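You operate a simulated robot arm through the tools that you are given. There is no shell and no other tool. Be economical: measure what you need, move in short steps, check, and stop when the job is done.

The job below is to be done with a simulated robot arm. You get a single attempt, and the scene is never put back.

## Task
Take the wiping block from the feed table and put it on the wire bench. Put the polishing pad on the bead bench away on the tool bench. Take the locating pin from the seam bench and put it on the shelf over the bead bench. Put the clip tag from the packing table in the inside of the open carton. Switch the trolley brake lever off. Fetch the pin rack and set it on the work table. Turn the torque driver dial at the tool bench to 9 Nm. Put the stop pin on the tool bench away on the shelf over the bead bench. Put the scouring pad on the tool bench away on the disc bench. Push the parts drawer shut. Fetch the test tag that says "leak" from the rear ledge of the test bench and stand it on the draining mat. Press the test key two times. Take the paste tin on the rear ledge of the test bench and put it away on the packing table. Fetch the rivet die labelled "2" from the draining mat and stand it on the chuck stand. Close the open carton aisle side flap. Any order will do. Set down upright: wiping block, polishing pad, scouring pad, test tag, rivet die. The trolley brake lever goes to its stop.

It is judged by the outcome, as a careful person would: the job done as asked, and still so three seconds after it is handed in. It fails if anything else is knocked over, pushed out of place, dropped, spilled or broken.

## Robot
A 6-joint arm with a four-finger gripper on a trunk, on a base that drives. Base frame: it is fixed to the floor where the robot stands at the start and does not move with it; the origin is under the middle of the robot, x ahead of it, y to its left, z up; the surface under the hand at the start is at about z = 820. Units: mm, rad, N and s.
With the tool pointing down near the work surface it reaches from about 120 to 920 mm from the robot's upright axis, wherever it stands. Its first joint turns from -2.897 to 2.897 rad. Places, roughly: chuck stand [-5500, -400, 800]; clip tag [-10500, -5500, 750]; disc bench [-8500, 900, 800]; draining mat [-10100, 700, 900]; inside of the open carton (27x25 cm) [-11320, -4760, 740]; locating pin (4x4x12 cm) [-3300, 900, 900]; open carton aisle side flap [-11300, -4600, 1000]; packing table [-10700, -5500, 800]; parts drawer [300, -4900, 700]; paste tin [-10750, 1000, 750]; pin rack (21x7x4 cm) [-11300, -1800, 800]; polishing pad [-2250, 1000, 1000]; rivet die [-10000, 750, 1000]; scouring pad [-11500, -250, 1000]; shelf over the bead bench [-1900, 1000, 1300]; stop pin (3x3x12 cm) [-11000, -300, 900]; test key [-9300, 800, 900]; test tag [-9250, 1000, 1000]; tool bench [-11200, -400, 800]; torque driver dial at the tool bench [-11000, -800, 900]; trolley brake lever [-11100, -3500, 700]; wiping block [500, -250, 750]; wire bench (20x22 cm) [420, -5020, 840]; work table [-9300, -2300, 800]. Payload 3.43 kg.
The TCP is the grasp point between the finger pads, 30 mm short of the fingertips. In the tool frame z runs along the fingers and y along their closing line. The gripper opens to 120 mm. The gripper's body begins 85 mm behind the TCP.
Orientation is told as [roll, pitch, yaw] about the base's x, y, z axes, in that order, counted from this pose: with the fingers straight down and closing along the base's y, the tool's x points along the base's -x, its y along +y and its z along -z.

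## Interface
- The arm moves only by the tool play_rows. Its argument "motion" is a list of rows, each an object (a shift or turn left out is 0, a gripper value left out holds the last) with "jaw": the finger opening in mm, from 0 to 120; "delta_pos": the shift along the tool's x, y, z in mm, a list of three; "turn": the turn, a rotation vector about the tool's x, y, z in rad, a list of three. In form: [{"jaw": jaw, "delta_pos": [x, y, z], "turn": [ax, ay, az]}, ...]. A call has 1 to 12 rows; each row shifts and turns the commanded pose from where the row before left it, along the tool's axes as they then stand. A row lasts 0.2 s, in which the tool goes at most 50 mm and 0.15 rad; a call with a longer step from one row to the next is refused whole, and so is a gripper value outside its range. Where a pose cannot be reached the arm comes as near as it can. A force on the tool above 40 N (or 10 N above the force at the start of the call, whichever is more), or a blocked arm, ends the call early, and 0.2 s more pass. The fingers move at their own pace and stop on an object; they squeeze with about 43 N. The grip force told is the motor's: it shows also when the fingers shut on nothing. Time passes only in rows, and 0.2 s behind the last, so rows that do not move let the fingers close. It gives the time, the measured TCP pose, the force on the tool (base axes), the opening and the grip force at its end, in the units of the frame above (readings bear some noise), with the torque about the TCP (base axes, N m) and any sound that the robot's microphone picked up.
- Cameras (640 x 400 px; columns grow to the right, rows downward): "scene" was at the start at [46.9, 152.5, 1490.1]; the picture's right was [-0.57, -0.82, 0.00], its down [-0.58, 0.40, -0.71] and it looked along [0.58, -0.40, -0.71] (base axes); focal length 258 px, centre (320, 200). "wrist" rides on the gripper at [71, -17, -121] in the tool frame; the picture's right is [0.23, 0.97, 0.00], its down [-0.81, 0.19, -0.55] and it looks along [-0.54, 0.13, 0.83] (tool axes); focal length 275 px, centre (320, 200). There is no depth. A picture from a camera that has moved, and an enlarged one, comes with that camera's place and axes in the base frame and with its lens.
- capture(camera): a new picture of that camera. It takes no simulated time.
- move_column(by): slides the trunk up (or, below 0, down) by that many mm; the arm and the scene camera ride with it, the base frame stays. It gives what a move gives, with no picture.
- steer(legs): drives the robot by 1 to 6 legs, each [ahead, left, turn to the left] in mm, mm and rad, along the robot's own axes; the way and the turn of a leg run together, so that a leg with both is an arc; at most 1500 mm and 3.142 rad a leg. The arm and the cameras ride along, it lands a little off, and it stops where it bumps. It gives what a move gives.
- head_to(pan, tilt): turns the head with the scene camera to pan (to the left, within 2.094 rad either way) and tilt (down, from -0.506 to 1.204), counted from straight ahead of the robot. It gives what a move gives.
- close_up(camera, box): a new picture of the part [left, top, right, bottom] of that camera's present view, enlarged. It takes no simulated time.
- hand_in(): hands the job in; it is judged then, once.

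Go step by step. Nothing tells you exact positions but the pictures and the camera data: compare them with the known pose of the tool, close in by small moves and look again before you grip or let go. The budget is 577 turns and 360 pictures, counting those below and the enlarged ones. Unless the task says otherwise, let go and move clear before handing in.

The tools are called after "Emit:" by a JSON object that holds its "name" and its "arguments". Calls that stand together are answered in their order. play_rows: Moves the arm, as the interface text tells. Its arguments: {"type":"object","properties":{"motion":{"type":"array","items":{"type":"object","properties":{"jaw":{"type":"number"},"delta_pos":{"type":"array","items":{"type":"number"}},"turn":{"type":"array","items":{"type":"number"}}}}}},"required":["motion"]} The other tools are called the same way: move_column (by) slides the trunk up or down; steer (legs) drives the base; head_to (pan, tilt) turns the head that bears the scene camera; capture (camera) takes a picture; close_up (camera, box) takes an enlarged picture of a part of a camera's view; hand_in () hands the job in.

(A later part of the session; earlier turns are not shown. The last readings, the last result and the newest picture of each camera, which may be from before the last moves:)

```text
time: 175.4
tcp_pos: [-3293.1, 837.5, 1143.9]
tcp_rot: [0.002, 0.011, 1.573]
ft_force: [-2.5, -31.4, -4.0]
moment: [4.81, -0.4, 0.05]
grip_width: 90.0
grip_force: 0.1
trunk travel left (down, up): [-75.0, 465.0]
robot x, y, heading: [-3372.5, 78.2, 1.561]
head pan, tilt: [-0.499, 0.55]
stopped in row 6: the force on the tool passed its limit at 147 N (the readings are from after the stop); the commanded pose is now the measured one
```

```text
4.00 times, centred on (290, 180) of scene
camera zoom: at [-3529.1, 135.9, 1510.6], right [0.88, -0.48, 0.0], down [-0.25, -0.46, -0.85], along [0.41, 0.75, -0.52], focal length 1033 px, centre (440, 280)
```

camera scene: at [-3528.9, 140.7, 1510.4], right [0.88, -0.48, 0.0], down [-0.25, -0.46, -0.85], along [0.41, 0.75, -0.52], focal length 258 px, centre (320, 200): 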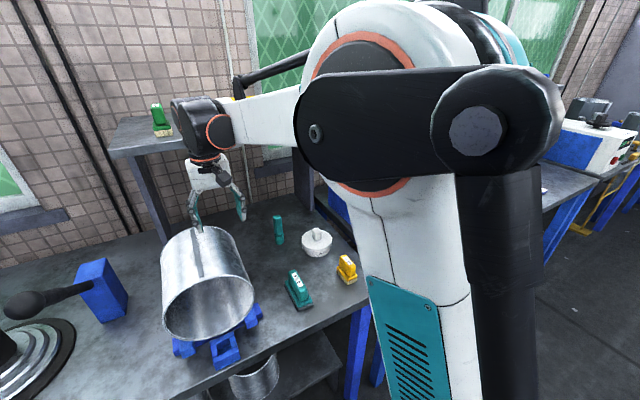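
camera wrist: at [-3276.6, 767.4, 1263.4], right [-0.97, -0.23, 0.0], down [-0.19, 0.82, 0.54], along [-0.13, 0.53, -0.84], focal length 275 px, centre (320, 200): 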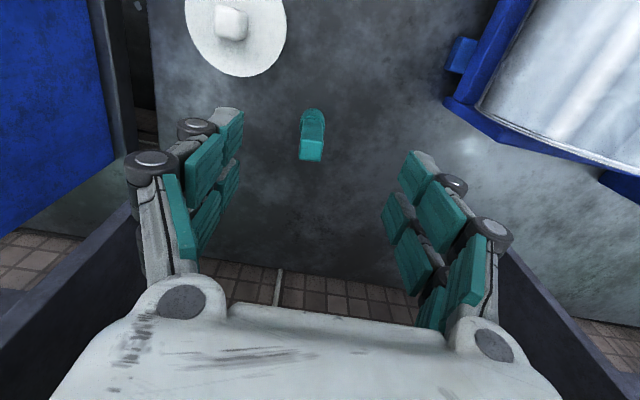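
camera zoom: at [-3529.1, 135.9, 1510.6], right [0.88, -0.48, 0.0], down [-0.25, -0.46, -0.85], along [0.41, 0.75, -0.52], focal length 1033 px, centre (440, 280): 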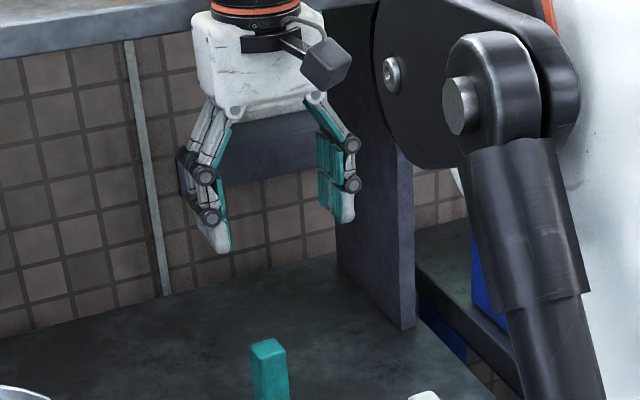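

The wrist touched the shelf above the seam bench when I moved in high. I back off, narrow the fingers, and descend before going forward under the shelf.

Emit:
{"name": "play_rows", "arguments": {"motion": [{"jaw": 70, "delta_pos": [20, 0, 0]}, {"delta_pos": [10, 0, 0]}, {"delta_pos": [0, 2, 40]}, {"delta_pos": [0, 0, 40]}]}}

Emit:
{"name": "capture", "arguments": {"camera": "wrist"}}

Emit:
{"name": "capture", "arguments": {"camera": "scene"}}

```text
time: 176.4
tcp_pos: [-3293.8, 813.4, 1062.6]
tcp_rot: [0.002, 0.011, 1.571]
ft_force: [-0.8, 0.1, 0.2]
moment: [0.01, -0.04, -0.02]
grip_width: 69.8
grip_force: 0.0
trunk travel left (down, up): [-75.0, 465.0]
robot x, y, heading: [-3370.7, 81.1, 1.567]
head pan, tilt: [-0.499, 0.55]
```

```text
293 pictures are left
camera wrist: at [-3278.3, 742.5, 1182.4], right [-0.97, -0.23, 0.0], down [-0.19, 0.82, 0.54], along [-0.13, 0.53, -0.84], focal length 275 px, centre (320, 200)
```

wrist: 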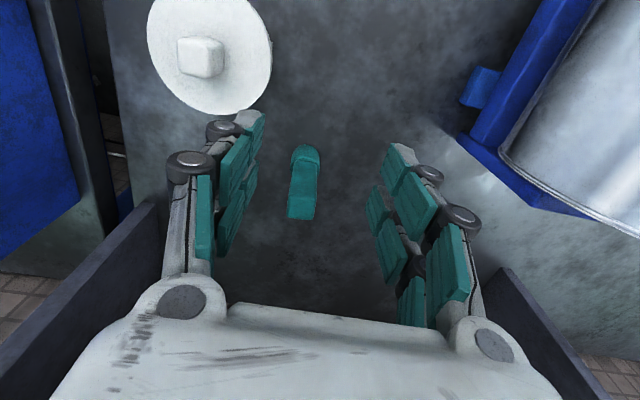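

```text
292 pictures are left
camera scene: at [-3529.0, 140.8, 1510.4], right [0.88, -0.48, 0.0], down [-0.25, -0.46, -0.85], along [0.41, 0.75, -0.52], focal length 258 px, centre (320, 200)
```

scene: 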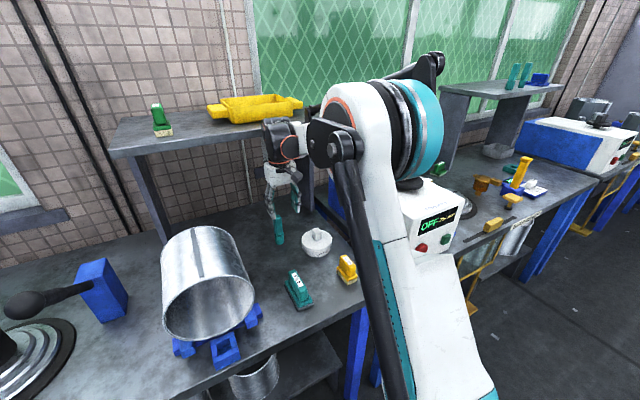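

The shelf items are undisturbed. I descend to grip height and then go forward onto the pin.

Emit:
{"name": "play_rows", "arguments": {"motion": [{"delta_pos": [0, 2, 45]}, {"delta_pos": [0, 0, 45]}, {"delta_pos": [0, 0, 40]}, {"delta_pos": [-20, 0, 8]}, {"delta_pos": [-20, 0, 0]}]}}

Emit:
{"name": "capture", "arguments": {"camera": "wrist"}}

```text
time: 177.7
tcp_pos: [-3296.0, 851.7, 921.5]
tcp_rot: [0.003, 0.012, 1.572]
ft_force: [-0.4, 0.3, 0.2]
moment: [0.01, 0.02, 0.03]
grip_width: 69.9
grip_force: 0.0
trunk travel left (down, up): [-75.0, 465.0]
robot x, y, heading: [-3369.2, 83.4, 1.564]
head pan, tilt: [-0.499, 0.55]
```

```text
291 pictures are left
camera wrist: at [-3280.1, 781.3, 1042.7], right [-0.97, -0.23, 0.0], down [-0.19, 0.82, 0.54], along [-0.13, 0.53, -0.84], focal length 275 px, centre (320, 200)
```

wrist: 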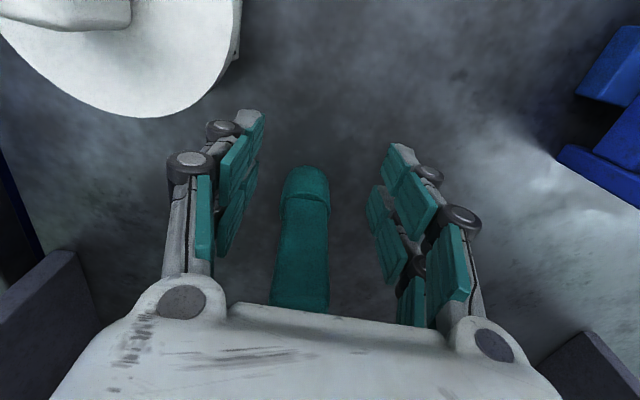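

Emit:
{"name": "play_rows", "arguments": {"motion": [{"delta_pos": [-22, -2, 0]}, {"delta_pos": [-20, 0, 0]}, {"jaw": 20}, {"jaw": 20}, {"jaw": 20}]}}

Emit:
{"name": "capture", "arguments": {"camera": "wrist"}}

```text
time: 178.8
tcp_pos: [-3293.1, 893.4, 922.2]
tcp_rot: [0.003, 0.01, 1.572]
ft_force: [0.0, -1.3, 1.5]
moment: [-0.13, -0.01, -0.06]
grip_width: 26.7
grip_force: 43.0
trunk travel left (down, up): [-75.0, 465.0]
robot x, y, heading: [-3370.1, 83.2, 1.571]
head pan, tilt: [-0.499, 0.55]
```

```text
290 pictures are left
camera wrist: at [-3277.6, 822.0, 1043.1], right [-0.97, -0.23, 0.0], down [-0.19, 0.82, 0.54], along [-0.13, 0.53, -0.84], focal length 275 px, centre (320, 200)
```

wrist: 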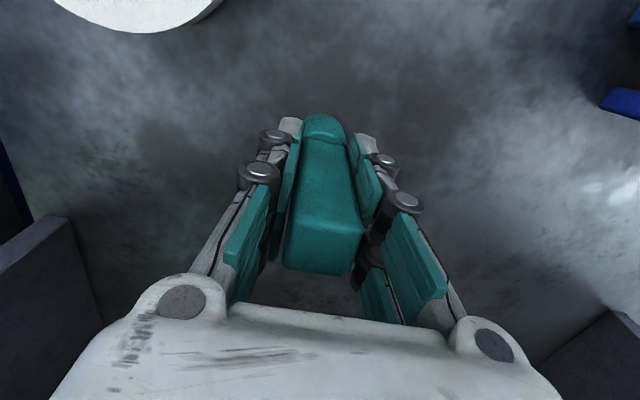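

Pin held. I lift a little, draw back from under the shelf, then raise.

Emit:
{"name": "play_rows", "arguments": {"motion": [{"delta_pos": [0, 0, -30]}, {"delta_pos": [30, 0, -15]}, {"delta_pos": [40, 0, 0]}, {"delta_pos": [40, 0, 0]}, {"delta_pos": [40, 0, 0]}, {"delta_pos": [40, 0, -20]}, {"delta_pos": [40, 0, -25]}, {"delta_pos": [40, 0, -25]}, {"delta_pos": [40, 0, -25]}, {"delta_pos": [30, 0, -25]}, {"delta_pos": [0, 0, -50]}, {"delta_pos": [0, 0, -50]}]}}

Emit:
{"name": "capture", "arguments": {"camera": "scene"}}

```text
time: 181.4
tcp_pos: [-3294.6, 555.4, 1189.0]
tcp_rot: [0.0, 0.012, 1.575]
ft_force: [0.6, -0.4, -3.5]
moment: [-0.01, 0.03, 0.01]
grip_width: 26.7
grip_force: 43.4
trunk travel left (down, up): [-75.0, 465.0]
robot x, y, heading: [-3371.4, 80.6, 1.568]
head pan, tilt: [-0.499, 0.55]
```

```text
289 pictures are left
camera scene: at [-3505.3, 123.7, 1515.3], right [0.68, -0.74, 0.0], down [-0.35, -0.32, -0.88], along [0.65, 0.6, -0.48], focal length 258 px, centre (320, 200)
```

scene: 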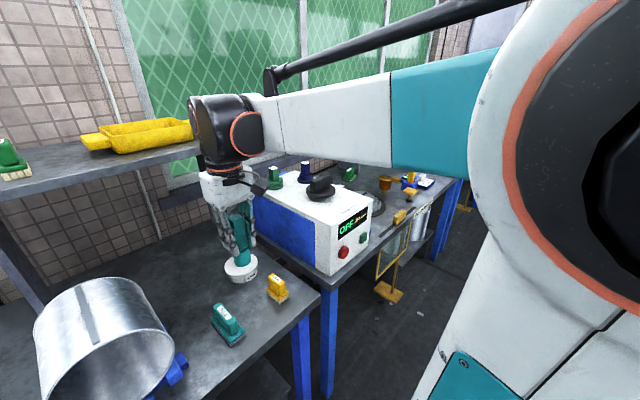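

The pin is in hand. I strafe right along the wall benches towards the bead bench shelf.

Emit:
{"name": "steer", "arguments": {"legs": [[0, -1150, 0]]}}

Emit:
{"name": "head_to", "arguments": {"pan": -0.2, "tilt": 0.4}}

Emit:
{"name": "capture", "arguments": {"camera": "scene"}}

```text
time: 187.3
tcp_pos: [-2140.5, 545.2, 1190.4]
tcp_rot: [0.0, 0.011, 1.562]
ft_force: [0.1, 0.7, -3.2]
moment: [0.0, -0.03, -0.04]
grip_width: 26.5
grip_force: 42.7
trunk travel left (down, up): [-75.0, 465.0]
robot x, y, heading: [-2221.2, 70.4, 1.556]
head pan, tilt: [-0.499, 0.55]
```

```text
time: 188.1
tcp_pos: [-2140.4, 544.1, 1188.9]
tcp_rot: [0.002, 0.013, 1.563]
ft_force: [-0.2, 0.8, -3.6]
moment: [0.01, 0.01, 0.01]
grip_width: 27.1
grip_force: 43.2
trunk travel left (down, up): [-75.0, 465.0]
robot x, y, heading: [-2222.3, 74.4, 1.558]
head pan, tilt: [-0.201, 0.4]
```

```text
288 pictures are left
camera scene: at [-2356.2, 118.4, 1522.5], right [0.69, -0.73, 0.0], down [-0.29, -0.28, -0.91], along [0.66, 0.63, -0.41], focal length 258 px, centre (320, 200)
```

scene: 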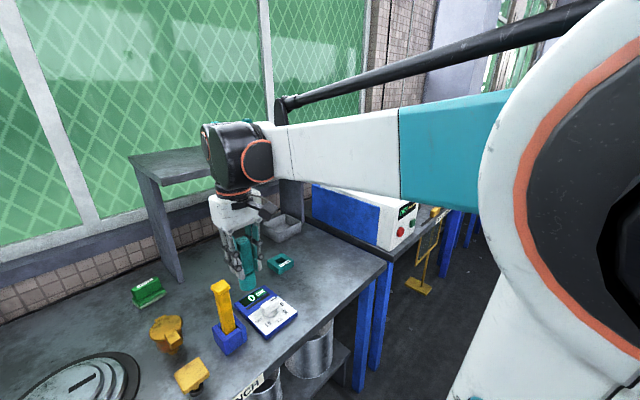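

I raise the trunk so I can see and reach the shelf top.

Emit:
{"name": "move_column", "arguments": {"by": 280}}

Emit:
{"name": "play_rows", "arguments": {"motion": [{"delta_pos": [0, -45, 0]}, {"delta_pos": [0, -45, 0]}, {"delta_pos": [0, -45, 0]}, {"delta_pos": [0, -45, 0]}]}}

Emit:
{"name": "head_to", "arguments": {"pan": 0.0, "tilt": 0.55}}

Emit:
{"name": "capture", "arguments": {"camera": "scene"}}

Emit:
{"name": "capture", "arguments": {"camera": "wrist"}}

```text
time: 190.9
tcp_pos: [-2140.2, 543.6, 1468.5]
tcp_rot: [0.001, 0.012, 1.56]
ft_force: [-0.4, 0.6, -3.3]
moment: [0.0, 0.0, -0.04]
grip_width: 26.7
grip_force: 42.8
trunk travel left (down, up): [-355.0, 185.0]
robot x, y, heading: [-2221.6, 72.6, 1.554]
head pan, tilt: [-0.201, 0.4]
```

```text
time: 191.9
tcp_pos: [-1959.1, 543.6, 1467.3]
tcp_rot: [0.002, 0.012, 1.562]
ft_force: [0.4, 0.2, -3.0]
moment: [0.0, 0.05, 0.01]
grip_width: 26.7
grip_force: 42.9
trunk travel left (down, up): [-355.0, 185.0]
robot x, y, heading: [-2220.1, 70.2, 1.555]
head pan, tilt: [-0.201, 0.4]
```

```text
time: 192.7
tcp_pos: [-1960.3, 544.0, 1469.8]
tcp_rot: [0.003, 0.013, 1.562]
ft_force: [0.2, -0.6, -3.0]
moment: [0.02, 0.01, 0.03]
grip_width: 26.6
grip_force: 43.2
trunk travel left (down, up): [-355.0, 185.0]
robot x, y, heading: [-2225.7, 74.9, 1.557]
head pan, tilt: [0.0, 0.55]
```

```text
287 pictures are left
camera scene: at [-2421.4, 144.7, 1790.5], right [1.0, -0.01, 0.0], down [-0.01, -0.52, -0.85], along [0.01, 0.85, -0.52], focal length 258 px, centre (320, 200)
```

scene: 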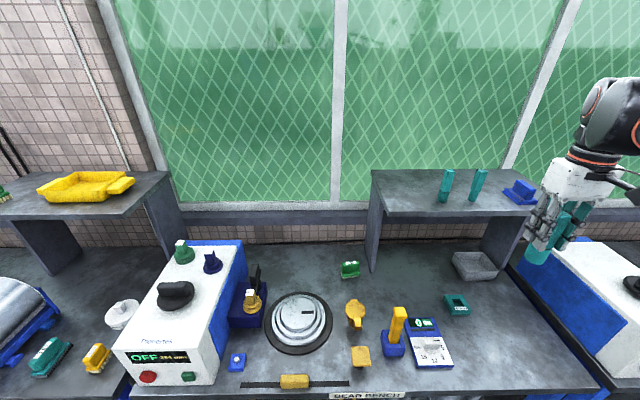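

```text
286 pictures are left
camera wrist: at [-1944.3, 473.2, 1589.9], right [-0.98, -0.22, 0.0], down [-0.18, 0.82, 0.54], along [-0.12, 0.53, -0.84], focal length 275 px, centre (320, 200)
```

wrist: 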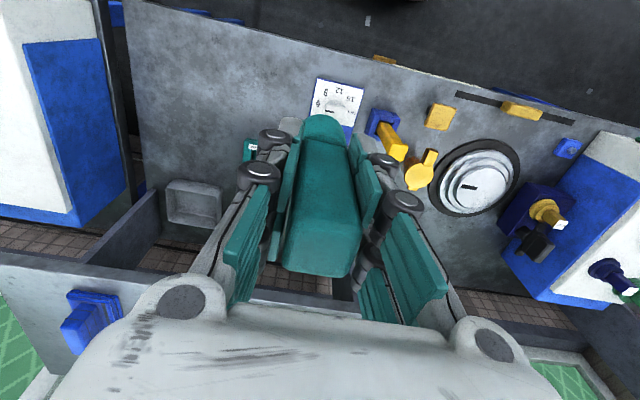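

I see the shelf: two teal pins and a blue holder at its right half, free space on the left. I'll put the locating pin at about (−2060, 930).

Emit:
{"name": "steer", "arguments": {"legs": [[70, 0, 0.012]]}}

Emit:
{"name": "play_rows", "arguments": {"motion": [{"delta_pos": [0, 40, -20]}, {"delta_pos": [0, 40, -20]}, {"delta_pos": [0, 20, 0]}, {"delta_pos": [-45, 0, 0]}, {"delta_pos": [-45, 0, 0]}, {"delta_pos": [-45, 0, 0]}, {"delta_pos": [-45, 0, 0]}, {"delta_pos": [-45, 0, 0]}, {"delta_pos": [-45, 0, 0]}, {"delta_pos": [-30, 0, 0]}]}}

Emit:
{"name": "capture", "arguments": {"camera": "scene"}}

Emit:
{"name": "capture", "arguments": {"camera": "wrist"}}

```text
time: 193.7
tcp_pos: [-1965.8, 620.0, 1468.5]
tcp_rot: [0.003, 0.012, 1.574]
ft_force: [-0.3, 1.6, -3.8]
moment: [-0.06, 0.02, 0.0]
grip_width: 26.9
grip_force: 43.0
trunk travel left (down, up): [-355.0, 185.0]
robot x, y, heading: [-2224.1, 146.3, 1.566]
head pan, tilt: [0.0, 0.55]
```

```text
time: 195.9
tcp_pos: [-2066.5, 921.2, 1505.6]
tcp_rot: [0.001, 0.012, 1.575]
ft_force: [0.4, 0.4, -3.4]
moment: [-0.02, 0.01, 0.0]
grip_width: 26.6
grip_force: 42.9
trunk travel left (down, up): [-355.0, 185.0]
robot x, y, heading: [-2221.3, 145.3, 1.57]
head pan, tilt: [0.0, 0.55]
```

```text
285 pictures are left
camera scene: at [-2422.1, 215.0, 1790.3], right [1.0, 0.0, 0.0], down [0.0, -0.52, -0.85], along [0.0, 0.85, -0.52], focal length 258 px, centre (320, 200)
```

scene: 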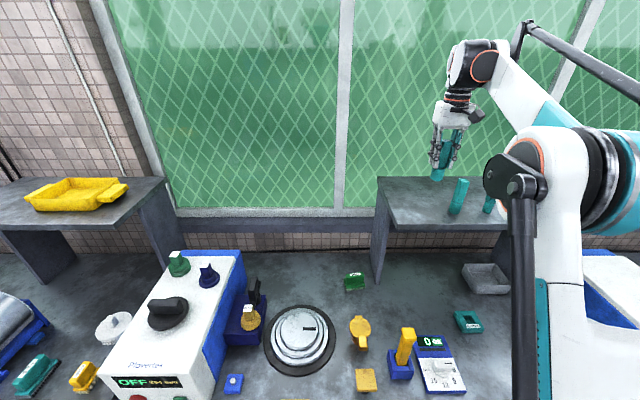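

```text
284 pictures are left
camera wrist: at [-2049.3, 850.6, 1627.9], right [-0.97, -0.23, 0.0], down [-0.19, 0.82, 0.54], along [-0.13, 0.53, -0.84], focal length 275 px, centre (320, 200)
```

wrist: 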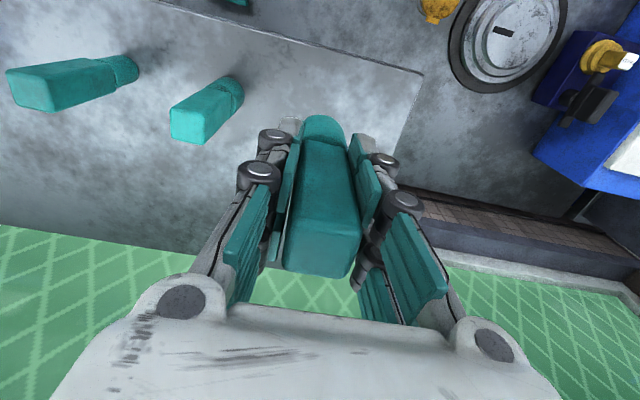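

The neighbour pin is at (−1967, 931), the shelf's left front corner (−2169, 873). I shift slightly right to leave room for the stop pin later, then lower to contact.

Emit:
{"name": "play_rows", "arguments": {"motion": [{"delta_pos": [-14, -20, 0]}, {"delta_pos": [0, 0, 40]}, {"delta_pos": [0, 0, 40]}, {"delta_pos": [0, 0, 20]}, {"delta_pos": [0, 0, 5]}, {"delta_pos": [0, 0, 4]}, {"delta_pos": [0, 0, 4]}, {"delta_pos": [0, 0, 4]}]}}

Emit:
{"name": "close_up", "arguments": {"camera": "scene", "box": [360, 130, 520, 230]}}

```text
time: 197.7
tcp_pos: [-2046.7, 931.2, 1390.0]
tcp_rot: [0.002, 0.011, 1.573]
ft_force: [0.2, -0.3, -3.9]
moment: [0.02, -0.01, -0.01]
grip_width: 26.8
grip_force: 42.6
trunk travel left (down, up): [-355.0, 185.0]
robot x, y, heading: [-2222.4, 145.7, 1.575]
head pan, tilt: [0.0, 0.55]
```

```text
4.00 times, centred on (440, 180) of scene
camera zoom: at [-2422.3, 213.7, 1790.4], right [1.0, 0.0, 0.0], down [0.0, -0.52, -0.85], along [0.0, 0.85, -0.52], focal length 1033 px, centre (-160, 280)
```

zoom: 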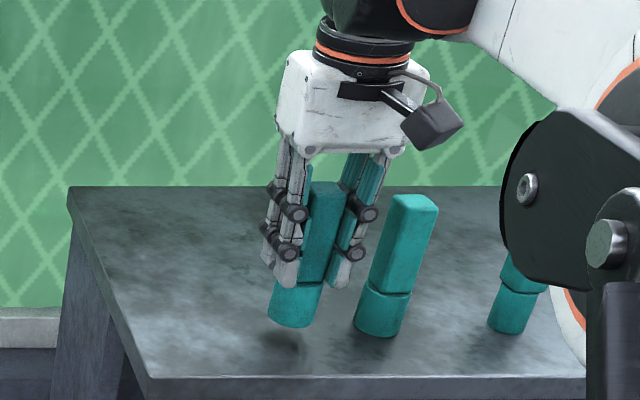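

Emit:
{"name": "play_rows", "arguments": {"motion": [{"delta_pos": [0, 0, 3]}, {"delta_pos": [0, 0, 3]}, {"delta_pos": [0, 0, 3]}, {"delta_pos": [0, 0, 3]}, {"delta_pos": [0, 0, 3]}, {"delta_pos": [0, 0, 3]}, {"delta_pos": [0, 0, 3]}, {"delta_pos": [0, 0, 3]}]}}

Emit:
{"name": "close_up", "arguments": {"camera": "scene", "box": [360, 130, 520, 230]}}

```text
time: 199.4
tcp_pos: [-2048.4, 929.5, 1369.4]
tcp_rot: [0.001, 0.007, 1.574]
ft_force: [-0.2, 2.2, 16.0]
moment: [-0.15, 0.13, 0.01]
grip_width: 26.6
grip_force: 43.0
trunk travel left (down, up): [-355.0, 185.0]
robot x, y, heading: [-2223.4, 142.3, 1.568]
head pan, tilt: [0.0, 0.55]
stopped in row 8: the force on the tool passed its limit at 46 N (the readings are from after the stop); the commanded pose is now the measured one
```

```text
4.00 times, centred on (440, 180) of scene
camera zoom: at [-2422.8, 211.6, 1790.4], right [1.0, 0.0, 0.0], down [0.0, -0.52, -0.85], along [0.0, 0.85, -0.52], focal length 1033 px, centre (-160, 280)
```

zoom: 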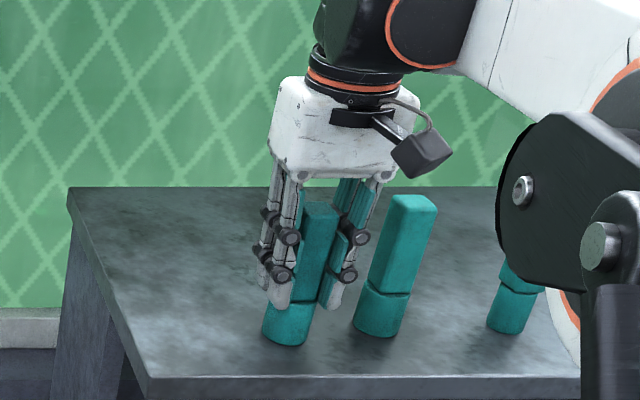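

Contact at z 1369. I open gently and lift away.

Emit:
{"name": "play_rows", "arguments": {"motion": [{"delta_pos": [0, 0, -1]}, {"jaw": 36}, {"jaw": 46}, {"delta_pos": [0, 0, -30]}, {"delta_pos": [0, 0, -50]}, {"delta_pos": [0, 0, -50]}]}}

Emit:
{"name": "capture", "arguments": {"camera": "scene"}}

Emit:
{"name": "close_up", "arguments": {"camera": "scene", "box": [220, 250, 480, 400]}}

```text
time: 200.8
tcp_pos: [-2045.9, 930.8, 1498.5]
tcp_rot: [0.001, 0.011, 1.575]
ft_force: [0.0, -0.1, 0.1]
moment: [-0.01, -0.03, 0.0]
grip_width: 45.9
grip_force: 0.0
trunk travel left (down, up): [-355.0, 185.0]
robot x, y, heading: [-2219.8, 143.7, 1.565]
head pan, tilt: [0.0, 0.55]
```

```text
281 pictures are left
camera scene: at [-2422.3, 213.5, 1790.4], right [1.0, 0.0, 0.0], down [0.0, -0.52, -0.85], along [0.0, 0.85, -0.52], focal length 258 px, centre (320, 200)
```

scene: 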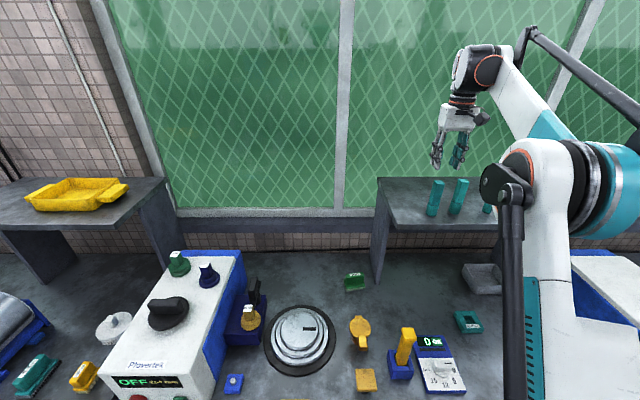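

```text
2.46 times, centred on (350, 325) of scene
camera zoom: at [-2422.3, 213.5, 1790.4], right [1.0, 0.0, 0.0], down [0.0, -0.52, -0.85], along [0.0, 0.85, -0.52], focal length 636 px, centre (246, -108)
```

zoom: 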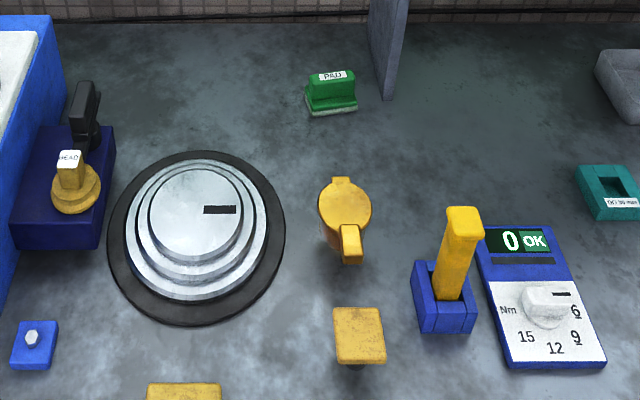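

The locating pin stands on the shelf. The green "PAD" on the bead bench at about (−2263, 1012) is the polishing pad. I retract, shift left, lower the trunk, and turn the tool so the fingers close along y.

Emit:
{"name": "play_rows", "arguments": {"motion": [{"delta_pos": [45, 0, 0]}, {"delta_pos": [45, 0, 0]}, {"delta_pos": [45, 0, 0]}, {"delta_pos": [45, 0, 0]}, {"delta_pos": [45, 0, 0]}, {"delta_pos": [45, 0, 0]}, {"delta_pos": [45, 0, 0]}, {"delta_pos": [0, 45, 0]}, {"delta_pos": [0, 45, 0]}, {"delta_pos": [0, 45, 0]}, {"delta_pos": [0, 45, 0]}]}}

Emit:
{"name": "steer", "arguments": {"legs": [[0, 250, 0]]}}

Emit:
{"name": "play_rows", "arguments": {"motion": [{"jaw": 70, "turn": [0, 0, 0.143]}, {"turn": [0, 0, 0.143]}, {"turn": [0, 0, 0.143]}, {"turn": [0, 0, 0.143]}, {"turn": [0, 0, 0.143]}, {"turn": [0, 0, 0.143]}, {"turn": [0, 0, 0.143]}, {"turn": [0, 0, 0.143]}, {"turn": [0, 0, 0.143]}, {"turn": [0, 0, 0.143]}, {"turn": [0, 0, 0.143]}]}}

Emit:
{"name": "capture", "arguments": {"camera": "scene"}}

```text
time: 203.2
tcp_pos: [-2227.2, 614.9, 1503.1]
tcp_rot: [-0.001, 0.008, 1.572]
ft_force: [-1.4, 0.3, 0.1]
moment: [0.05, 0.01, 0.01]
grip_width: 45.8
grip_force: 0.0
trunk travel left (down, up): [-355.0, 185.0]
robot x, y, heading: [-2221.0, 146.7, 1.564]
head pan, tilt: [0.0, 0.55]
```

```text
time: 205.1
tcp_pos: [-2475.5, 615.3, 1503.9]
tcp_rot: [0.001, 0.011, 1.572]
ft_force: [-1.0, -0.8, -0.3]
moment: [0.05, -0.06, -0.01]
grip_width: 46.0
grip_force: 0.0
trunk travel left (down, up): [-355.0, 185.0]
robot x, y, heading: [-2472.4, 146.6, 1.569]
head pan, tilt: [0.0, 0.55]
```

```text
time: 207.5
tcp_pos: [-2475.0, 614.4, 1503.1]
tcp_rot: [-0.011, 0.002, -0.003]
ft_force: [0.0, -0.6, -0.3]
moment: [0.01, -0.01, 0.0]
grip_width: 70.1
grip_force: 0.0
trunk travel left (down, up): [-355.0, 185.0]
robot x, y, heading: [-2473.8, 147.0, 1.571]
head pan, tilt: [0.0, 0.55]
```

```text
279 pictures are left
camera scene: at [-2672.0, 214.3, 1790.4], right [1.0, 0.0, 0.0], down [0.0, -0.52, -0.85], along [0.0, 0.85, -0.52], focal length 258 px, centre (320, 200)
```

scene: 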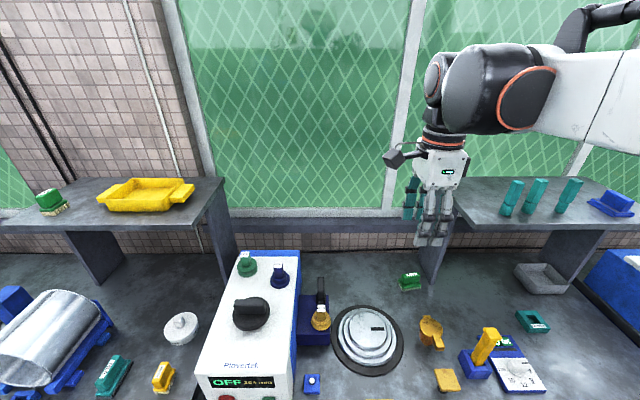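

Emit:
{"name": "move_column", "arguments": {"by": -280}}

Emit:
{"name": "steer", "arguments": {"legs": [[30, -80, 0]]}}

Emit:
{"name": "play_rows", "arguments": {"motion": [{"delta_pos": [-25, 40, 0]}, {"delta_pos": [-25, 40, 0]}, {"delta_pos": [-25, 40, 0]}, {"delta_pos": [-25, 40, 0]}, {"delta_pos": [-25, 40, 20]}, {"delta_pos": [-8, 40, 25]}, {"delta_pos": [0, 40, 25]}, {"delta_pos": [0, 40, 25]}]}}

Emit:
{"name": "capture", "arguments": {"camera": "wrist"}}

Emit:
{"name": "capture", "arguments": {"camera": "scene"}}

```text
time: 210.3
tcp_pos: [-2474.8, 615.4, 1222.5]
tcp_rot: [-0.01, 0.002, -0.001]
ft_force: [0.0, -0.5, -0.7]
moment: [0.01, -0.03, -0.01]
grip_width: 70.2
grip_force: 0.1
trunk travel left (down, up): [-75.0, 465.0]
robot x, y, heading: [-2469.0, 144.4, 1.569]
head pan, tilt: [0.0, 0.55]
```

```text
time: 211.4
tcp_pos: [-2392.7, 645.3, 1222.2]
tcp_rot: [-0.011, 0.002, -0.001]
ft_force: [0.5, -0.1, -0.1]
moment: [-0.02, -0.03, 0.02]
grip_width: 69.8
grip_force: 0.0
trunk travel left (down, up): [-75.0, 465.0]
robot x, y, heading: [-2386.0, 175.2, 1.569]
head pan, tilt: [0.0, 0.55]
```

```text
refused: row 5 steps farther than a row can; nothing moved
```

```text
278 pictures are left
camera wrist: at [-2465.2, 628.8, 1342.8], right [-0.23, 0.97, -0.01], down [0.81, 0.2, 0.55], along [0.54, 0.12, -0.84], focal length 275 px, centre (320, 200)
```

wrist: 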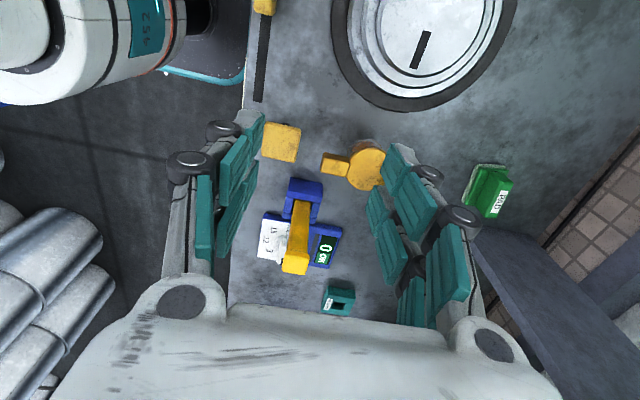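

```text
277 pictures are left
camera scene: at [-2590.5, 244.0, 1510.4], right [1.0, 0.0, 0.0], down [0.0, -0.52, -0.85], along [0.0, 0.85, -0.52], focal length 258 px, centre (320, 200)
```

scene: 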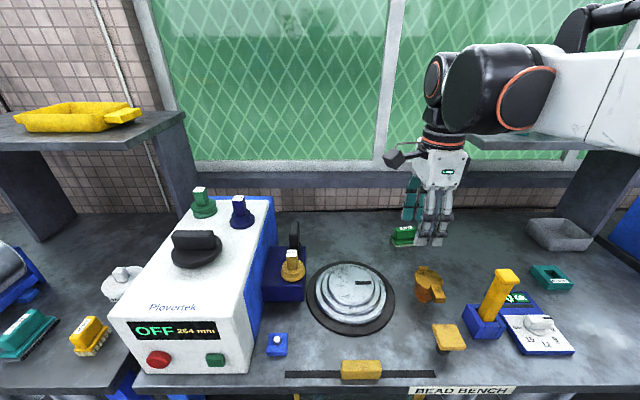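

Pad at about (−2265, 1010). I move towards it at safe height.

Emit:
{"name": "play_rows", "arguments": {"motion": [{"delta_pos": [-25, 40, 0]}, {"delta_pos": [-25, 40, 0]}, {"delta_pos": [-25, 40, 0]}, {"delta_pos": [-25, 40, 0]}, {"delta_pos": [-20, 40, 15]}, {"delta_pos": [-8, 40, 25]}, {"delta_pos": [0, 40, 25]}, {"delta_pos": [0, 20, 40]}]}}

Emit:
{"name": "capture", "arguments": {"camera": "wrist"}}

Emit:
{"name": "capture", "arguments": {"camera": "scene"}}

```text
time: 213.2
tcp_pos: [-2266.7, 944.9, 1115.2]
tcp_rot: [-0.01, 0.002, 0.0]
ft_force: [-0.9, 0.7, -0.3]
moment: [-0.01, 0.01, 0.01]
grip_width: 70.0
grip_force: 0.1
trunk travel left (down, up): [-75.0, 465.0]
robot x, y, heading: [-2386.0, 175.3, 1.566]
head pan, tilt: [0.0, 0.55]
```

```text
276 pictures are left
camera wrist: at [-2338.1, 928.7, 1236.0], right [-0.23, 0.97, -0.01], down [0.81, 0.2, 0.55], along [0.54, 0.12, -0.84], focal length 275 px, centre (320, 200)
```

wrist: 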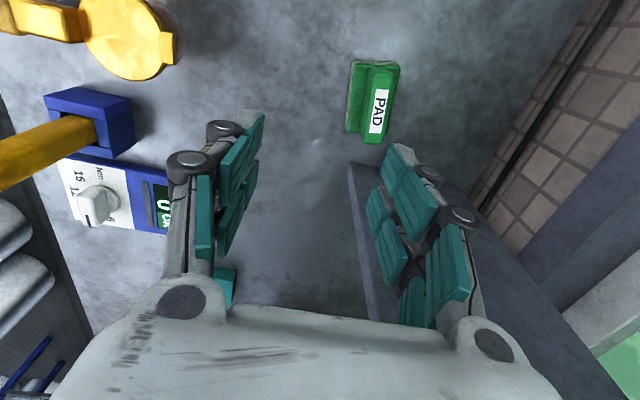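

```text
275 pictures are left
camera scene: at [-2590.5, 244.6, 1510.3], right [1.0, 0.0, 0.0], down [0.0, -0.52, -0.85], along [0.0, 0.85, -0.52], focal length 258 px, centre (320, 200)
```

scene: 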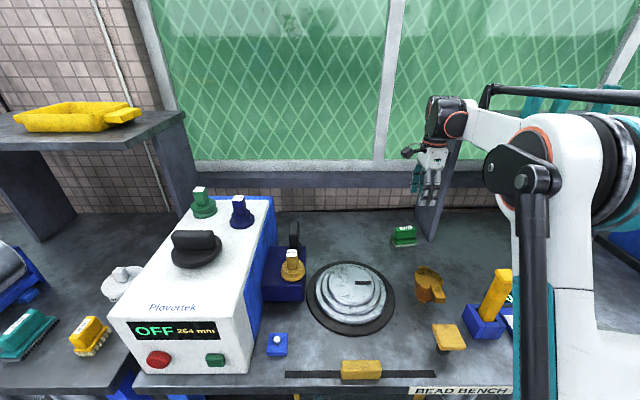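

Aligned; handle centre about (−2266, 1013). I move over it and down.

Emit:
{"name": "play_rows", "arguments": {"motion": [{"delta_pos": [0, 34, 20]}, {"delta_pos": [0, 34, 20]}, {"delta_pos": [0, 0, 45]}, {"delta_pos": [0, 0, 45]}, {"delta_pos": [0, 0, 20]}]}}

Emit:
{"name": "capture", "arguments": {"camera": "wrist"}}

Emit:
{"name": "close_up", "arguments": {"camera": "scene", "box": [340, 150, 500, 250]}}

```text
time: 214.4
tcp_pos: [-2267.4, 1009.4, 964.7]
tcp_rot: [-0.011, 0.003, -0.001]
ft_force: [0.1, 0.3, 0.3]
moment: [0.03, -0.03, 0.04]
grip_width: 70.1
grip_force: 0.1
trunk travel left (down, up): [-75.0, 465.0]
robot x, y, heading: [-2387.8, 171.5, 1.567]
head pan, tilt: [0.0, 0.55]
```

```text
274 pictures are left
camera wrist: at [-2338.5, 994.2, 1084.9], right [-0.23, 0.97, -0.01], down [0.81, 0.2, 0.55], along [0.54, 0.12, -0.84], focal length 275 px, centre (320, 200)
```

wrist: 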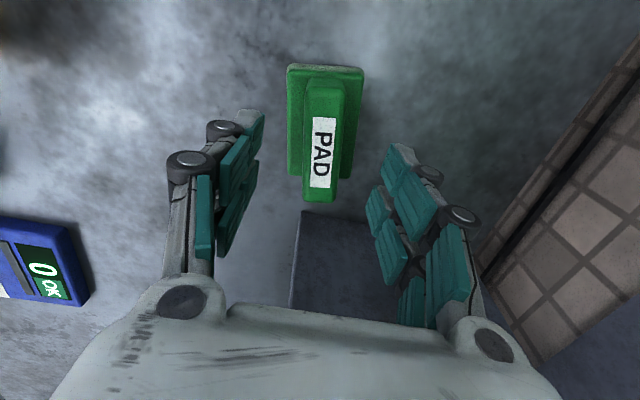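

```text
4.00 times, centred on (420, 200) of scene
camera zoom: at [-2590.4, 244.6, 1510.4], right [1.0, 0.0, 0.0], down [0.0, -0.52, -0.85], along [0.0, 0.85, -0.52], focal length 1033 px, centre (-80, 200)
```

zoom: 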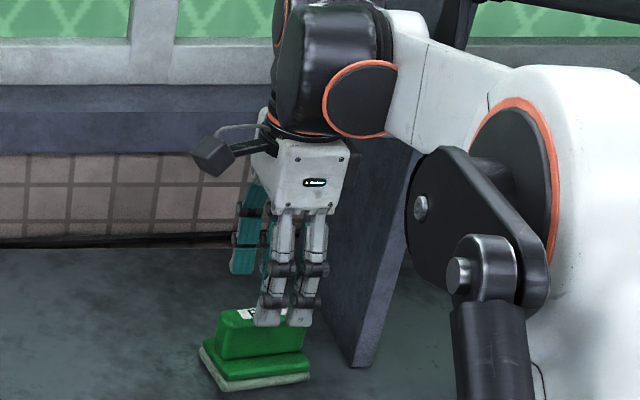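

Emit:
{"name": "play_rows", "arguments": {"motion": [{"delta_pos": [0, 0, 35]}, {"delta_pos": [0, 0, 30]}, {"jaw": 10}, {"jaw": 10}, {"jaw": 10}]}}

Emit:
{"name": "close_up", "arguments": {"camera": "scene", "box": [340, 150, 500, 250]}}

```text
time: 215.7
tcp_pos: [-2266.9, 1007.5, 904.0]
tcp_rot: [-0.008, 0.002, -0.001]
ft_force: [-0.7, -6.6, 22.3]
moment: [-0.26, 0.0, 0.04]
grip_width: 25.2
grip_force: 43.0
trunk travel left (down, up): [-75.0, 465.0]
robot x, y, heading: [-2388.8, 172.7, 1.565]
head pan, tilt: [0.0, 0.55]
stopped in row 5: the force on the tool passed its limit at 40 N (the readings are from after the stop); the commanded pose is now the measured one
```

```text
4.00 times, centred on (420, 200) of scene
camera zoom: at [-2591.0, 240.9, 1510.4], right [1.0, 0.0, 0.0], down [0.0, -0.52, -0.85], along [0.0, 0.85, -0.52], focal length 1033 px, centre (-80, 200)
```

zoom: 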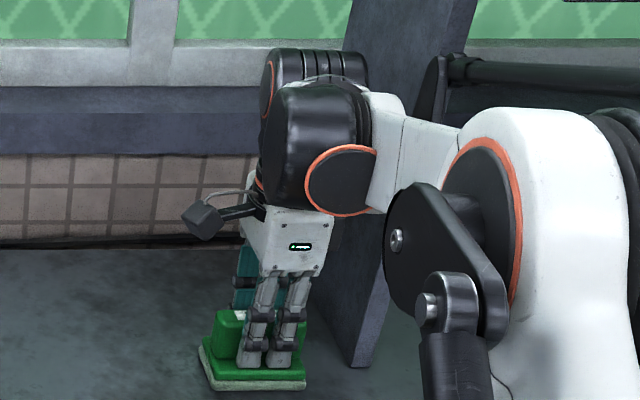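

Gripped on the handle. I lift and pull back out.

Emit:
{"name": "play_rows", "arguments": {"motion": [{"delta_pos": [0, 0, -20]}, {"delta_pos": [0, 0, -45]}, {"delta_pos": [0, 0, -45]}, {"delta_pos": [0, 0, -45]}, {"delta_pos": [20, -40, 0]}, {"delta_pos": [20, -40, 0]}, {"delta_pos": [20, -40, 0]}, {"delta_pos": [20, -40, 0]}, {"delta_pos": [0, -40, -25]}, {"delta_pos": [0, -40, -25]}, {"delta_pos": [0, -40, -25]}, {"delta_pos": [0, -40, -25]}]}}

Emit:
{"name": "capture", "arguments": {"camera": "scene"}}

Emit:
{"name": "capture", "arguments": {"camera": "wrist"}}

```text
time: 218.3
tcp_pos: [-2347.0, 692.8, 1159.6]
tcp_rot: [-0.009, 0.0, -0.001]
ft_force: [-0.5, 0.2, -1.6]
moment: [0.0, -0.03, -0.01]
grip_width: 25.5
grip_force: 43.1
trunk travel left (down, up): [-75.0, 465.0]
robot x, y, heading: [-2388.3, 171.9, 1.562]
head pan, tilt: [0.0, 0.55]
```

```text
271 pictures are left
camera scene: at [-2590.6, 243.6, 1510.5], right [1.0, 0.0, 0.0], down [0.0, -0.52, -0.85], along [0.0, 0.85, -0.52], focal length 258 px, centre (320, 200)
```

scene: 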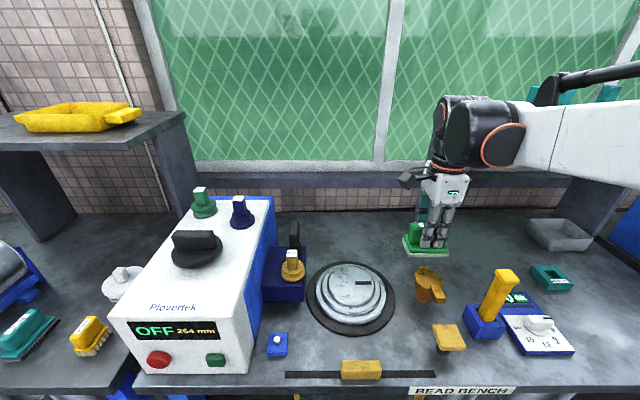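

```text
270 pictures are left
camera wrist: at [-2419.3, 676.3, 1279.7], right [-0.23, 0.97, -0.01], down [0.81, 0.2, 0.55], along [0.54, 0.12, -0.84], focal length 275 px, centre (320, 200)
```

wrist: 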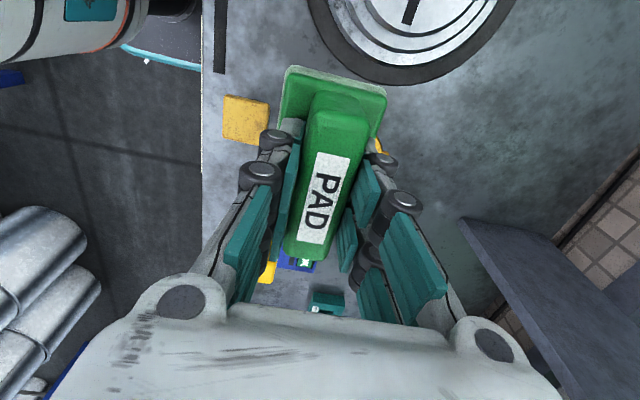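

Pad in hand. I raise the trunk, back off, and drive west along the benches, then south to the aisle.

Emit:
{"name": "move_column", "arguments": {"by": 150}}

Emit:
{"name": "steer", "arguments": {"legs": [[-110, 0, 0.01], [0, 1000, 0], [0, 850, 0]]}}

Emit:
{"name": "capture", "arguments": {"camera": "scene"}}

```text
time: 220.0
tcp_pos: [-2347.6, 694.1, 1308.8]
tcp_rot: [-0.01, 0.001, -0.002]
ft_force: [-0.2, -0.4, -1.2]
moment: [-0.01, 0.0, 0.04]
grip_width: 25.2
grip_force: 43.0
trunk travel left (down, up): [-225.0, 315.0]
robot x, y, heading: [-2393.9, 175.0, 1.567]
head pan, tilt: [0.0, 0.55]
```

```text
time: 230.0
tcp_pos: [-4166.3, 573.2, 1309.6]
tcp_rot: [-0.011, 0.002, 0.011]
ft_force: [0.5, -0.3, -0.6]
moment: [-0.03, 0.0, -0.02]
grip_width: 25.8
grip_force: 42.9
trunk travel left (down, up): [-225.0, 315.0]
robot x, y, heading: [-4201.5, 53.3, 1.577]
head pan, tilt: [0.0, 0.55]
```

```text
269 pictures are left
camera scene: at [-4404.8, 121.8, 1660.4], right [1.0, 0.01, 0.0], down [0.0, -0.52, -0.85], along [-0.01, 0.85, -0.52], focal length 258 px, centre (320, 200)
```

scene: 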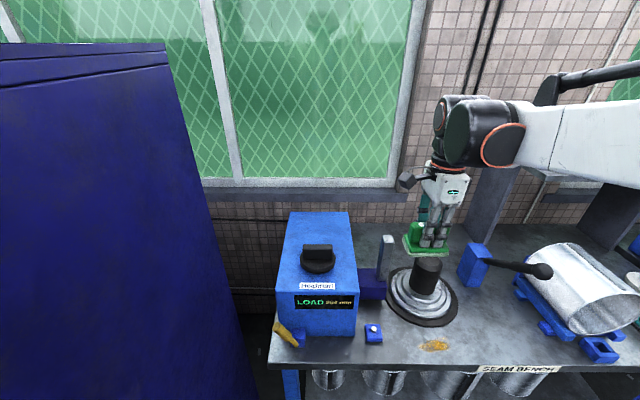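

I back south into the aisle, turn west and look.

Emit:
{"name": "steer", "arguments": {"legs": [[-1350, 40, 0], [-1350, 0, 0], [0, 0, 1.571]]}}

Emit:
{"name": "head_to", "arguments": {"pan": 0.0, "tilt": 0.25}}

Emit:
{"name": "capture", "arguments": {"camera": "scene"}}

Emit:
{"name": "head_to", "arguments": {"pan": -0.7, "tilt": 0.25}}

Emit:
{"name": "capture", "arguments": {"camera": "scene"}}

```text
time: 246.9
tcp_pos: [-4730.2, -2626.8, 1309.3]
tcp_rot: [-0.01, 0.001, 1.577]
ft_force: [0.5, -0.8, -1.8]
moment: [0.02, -0.02, -0.01]
grip_width: 25.4
grip_force: 42.9
trunk travel left (down, up): [-225.0, 315.0]
robot x, y, heading: [-4215.2, -2668.3, -3.14]
head pan, tilt: [0.0, 0.55]
```

```text
time: 247.8
tcp_pos: [-4729.7, -2627.4, 1310.0]
tcp_rot: [-0.011, 0.003, 1.578]
ft_force: [0.7, -0.1, -0.9]
moment: [0.0, 0.0, 0.0]
grip_width: 25.6
grip_force: 42.4
trunk travel left (down, up): [-225.0, 315.0]
robot x, y, heading: [-4213.5, -2664.3, -3.14]
head pan, tilt: [0.0, 0.25]
```

```text
268 pictures are left
camera scene: at [-4284.1, -2868.2, 1688.0], right [0.0, 1.0, 0.0], down [0.25, 0.0, -0.97], along [-0.97, 0.0, -0.25], focal length 258 px, centre (320, 200)
```

scene: 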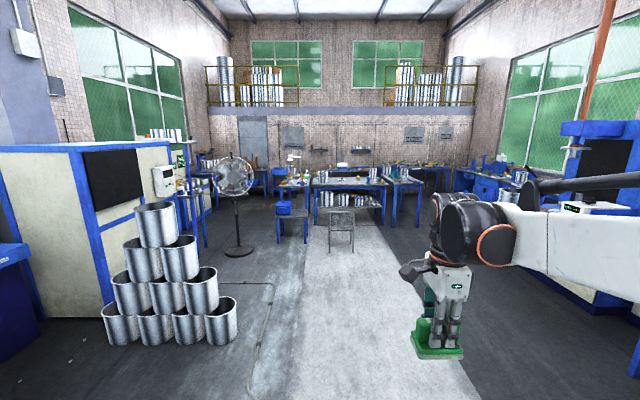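

```text
time: 248.8
tcp_pos: [-4731.1, -2626.1, 1309.4]
tcp_rot: [-0.013, 0.002, 1.578]
ft_force: [-0.2, 0.4, -1.1]
moment: [-0.01, 0.0, -0.01]
grip_width: 25.5
grip_force: 43.0
trunk travel left (down, up): [-225.0, 315.0]
robot x, y, heading: [-4211.7, -2665.9, -3.141]
head pan, tilt: [-0.7, 0.25]
```

```text
267 pictures are left
camera scene: at [-4282.1, -2848.7, 1688.2], right [0.21, 0.98, 0.0], down [0.24, -0.05, -0.97], along [-0.95, 0.2, -0.25], focal length 258 px, centre (320, 200)
```

scene: 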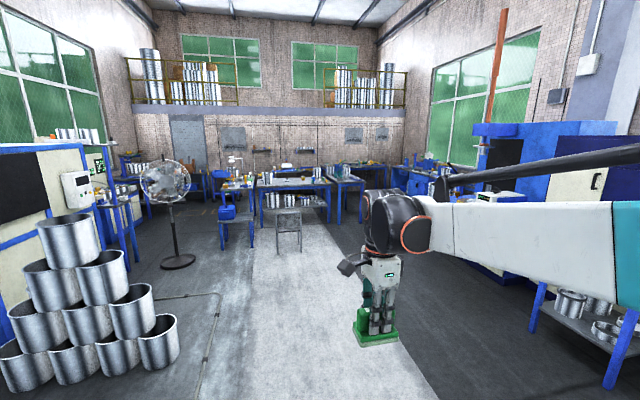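

The hall's west end has several benches. I zoom in to plan the way to the tool bench.

Emit:
{"name": "close_up", "arguments": {"camera": "scene", "box": [100, 110, 500, 260]}}

```text
1.60 times, centred on (300, 185) of scene
camera zoom: at [-4282.1, -2848.7, 1688.2], right [0.21, 0.98, 0.0], down [0.24, -0.05, -0.97], along [-0.95, 0.2, -0.25], focal length 413 px, centre (352, 224)
```

zoom: 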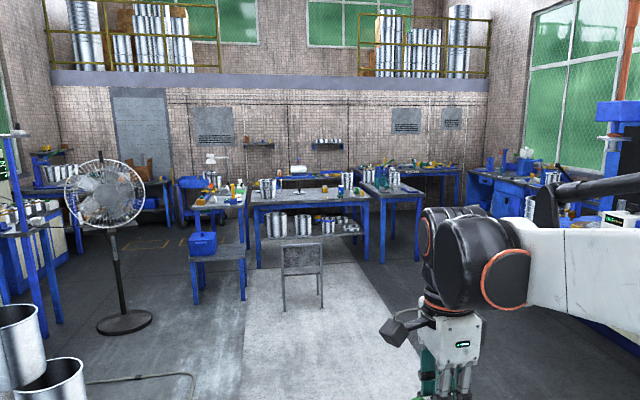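

I drive west along y≈−1400 to x≈−7700 and look again.

Emit:
{"name": "steer", "arguments": {"legs": [[900, -1150, 0], [1400, 0, 0], [1300, 0, 0]]}}

Emit:
{"name": "head_to", "arguments": {"pan": 0.0, "tilt": 0.4}}

Emit:
{"name": "capture", "arguments": {"camera": "scene"}}

```text
time: 268.9
tcp_pos: [-8358.2, -1548.5, 1309.8]
tcp_rot: [-0.013, 0.001, 1.607]
ft_force: [0.0, -0.6, -0.8]
moment: [0.0, -0.02, -0.01]
grip_width: 25.4
grip_force: 42.9
trunk travel left (down, up): [-225.0, 315.0]
robot x, y, heading: [-7834.8, -1573.6, -3.107]
head pan, tilt: [-0.7, 0.25]
```

```text
time: 269.9
tcp_pos: [-8357.1, -1549.0, 1308.4]
tcp_rot: [-0.011, 0.001, 1.607]
ft_force: [0.9, 0.1, -0.7]
moment: [0.04, 0.01, 0.0]
grip_width: 25.4
grip_force: 42.9
trunk travel left (down, up): [-225.0, 315.0]
robot x, y, heading: [-7838.9, -1576.7, -3.108]
head pan, tilt: [0.0, 0.4]
```

```text
265 pictures are left
camera scene: at [-7904.2, -1777.3, 1674.1], right [-0.03, 1.0, 0.0], down [0.39, 0.01, -0.92], along [-0.92, -0.03, -0.39], focal length 258 px, centre (320, 200)
```

scene: 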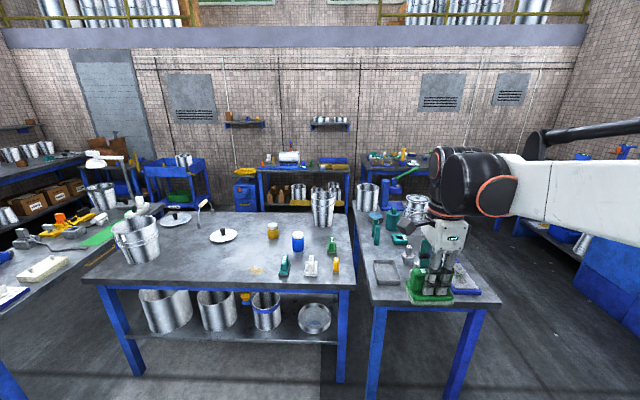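

The work table and another table are ahead; the lane north of them is free. I go along y≈−350 towards the tool bench.

Emit:
{"name": "steer", "arguments": {"legs": [[0, 0, -0.034], [0, -1200, 0], [1300, 0, 0], [900, 0, 0]]}}

Emit:
{"name": "capture", "arguments": {"camera": "scene"}}

```text
time: 275.3
tcp_pos: [-8358.0, -495.7, 1308.9]
tcp_rot: [-0.009, -0.003, 1.584]
ft_force: [0.0, -0.2, -0.9]
moment: [0.07, -0.01, 0.02]
grip_width: 25.4
grip_force: 43.7
trunk travel left (down, up): [-225.0, 315.0]
robot x, y, heading: [-7839.2, -528.8, -3.133]
head pan, tilt: [0.0, 0.4]
stopped in leg 2: the robot was blocked; the commanded pose is now the measured one
```

```text
264 pictures are left
camera scene: at [-7909.5, -734.8, 1673.9], right [-0.01, 1.0, 0.0], down [0.39, 0.01, -0.92], along [-0.92, -0.01, -0.39], focal length 258 px, centre (320, 200)
```

scene: 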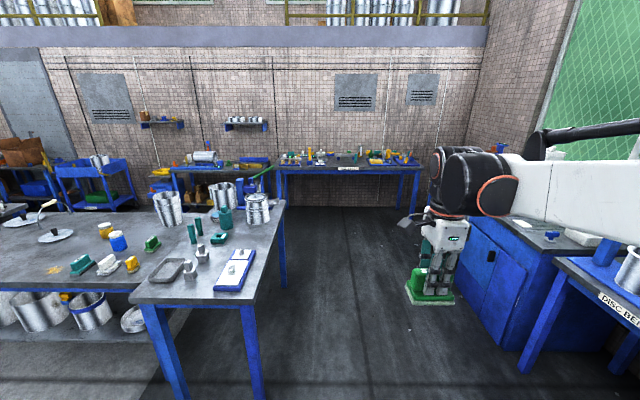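

I was stopped by something on my right. I look there.

Emit:
{"name": "head_to", "arguments": {"pan": -1.7, "tilt": 0.7}}

Emit:
{"name": "capture", "arguments": {"camera": "scene"}}

```text
time: 277.1
tcp_pos: [-8358.3, -492.6, 1309.1]
tcp_rot: [-0.011, 0.0, 1.582]
ft_force: [-0.8, 0.0, -1.6]
moment: [-0.03, 0.0, 0.0]
grip_width: 25.3
grip_force: 43.1
trunk travel left (down, up): [-225.0, 315.0]
robot x, y, heading: [-7839.8, -530.7, -3.129]
head pan, tilt: [-1.7, 0.7]
```

```text
263 pictures are left
camera scene: at [-7907.4, -714.7, 1670.1], right [0.18, 0.98, 0.0], down [0.42, -0.08, -0.9], along [-0.89, 0.17, -0.43], focal length 258 px, centre (320, 200)
```

scene: 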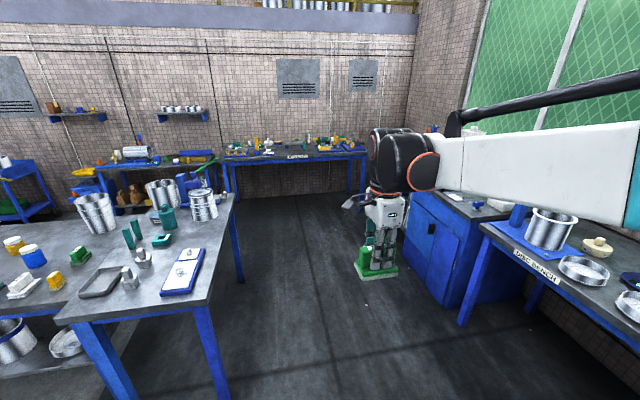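

Ahead is free at this y; I move away from the obstacle by 40 mm and drive on west.

Emit:
{"name": "steer", "arguments": {"legs": [[0, 40, -0.01], [1300, 0, 0], [1000, -60, 0]]}}

Emit:
{"name": "head_to", "arguments": {"pan": 0.1, "tilt": 0.6}}

Emit:
{"name": "capture", "arguments": {"camera": "scene"}}

```text
time: 288.9
tcp_pos: [-10675.7, -479.9, 1309.7]
tcp_rot: [-0.009, 0.001, 1.583]
ft_force: [0.1, 0.7, -1.8]
moment: [0.01, -0.03, 0.0]
grip_width: 25.5
grip_force: 43.4
trunk travel left (down, up): [-225.0, 315.0]
robot x, y, heading: [-10155.5, -516.0, -3.131]
head pan, tilt: [-1.7, 0.7]
```

```text
time: 290.7
tcp_pos: [-10675.5, -481.7, 1308.4]
tcp_rot: [-0.011, 0.002, 1.585]
ft_force: [0.2, 0.3, -0.5]
moment: [0.01, -0.01, -0.01]
grip_width: 25.5
grip_force: 43.5
trunk travel left (down, up): [-225.0, 315.0]
robot x, y, heading: [-10154.7, -517.1, -3.131]
head pan, tilt: [0.099, 0.6]
```

```text
262 pictures are left
camera scene: at [-10220.6, -728.4, 1655.9], right [-0.11, 0.99, 0.0], down [0.56, 0.06, -0.83], along [-0.82, -0.09, -0.56], focal length 258 px, centre (320, 200)
```

scene: 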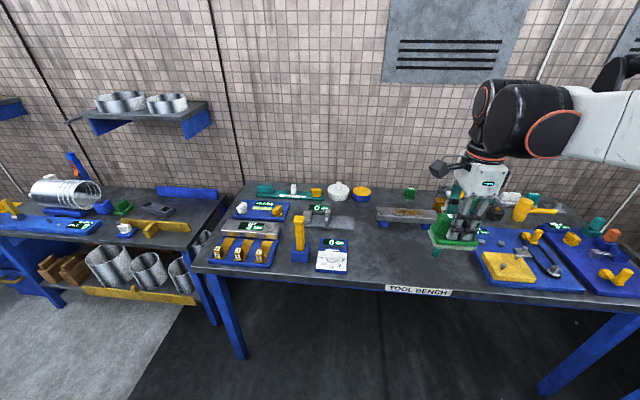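

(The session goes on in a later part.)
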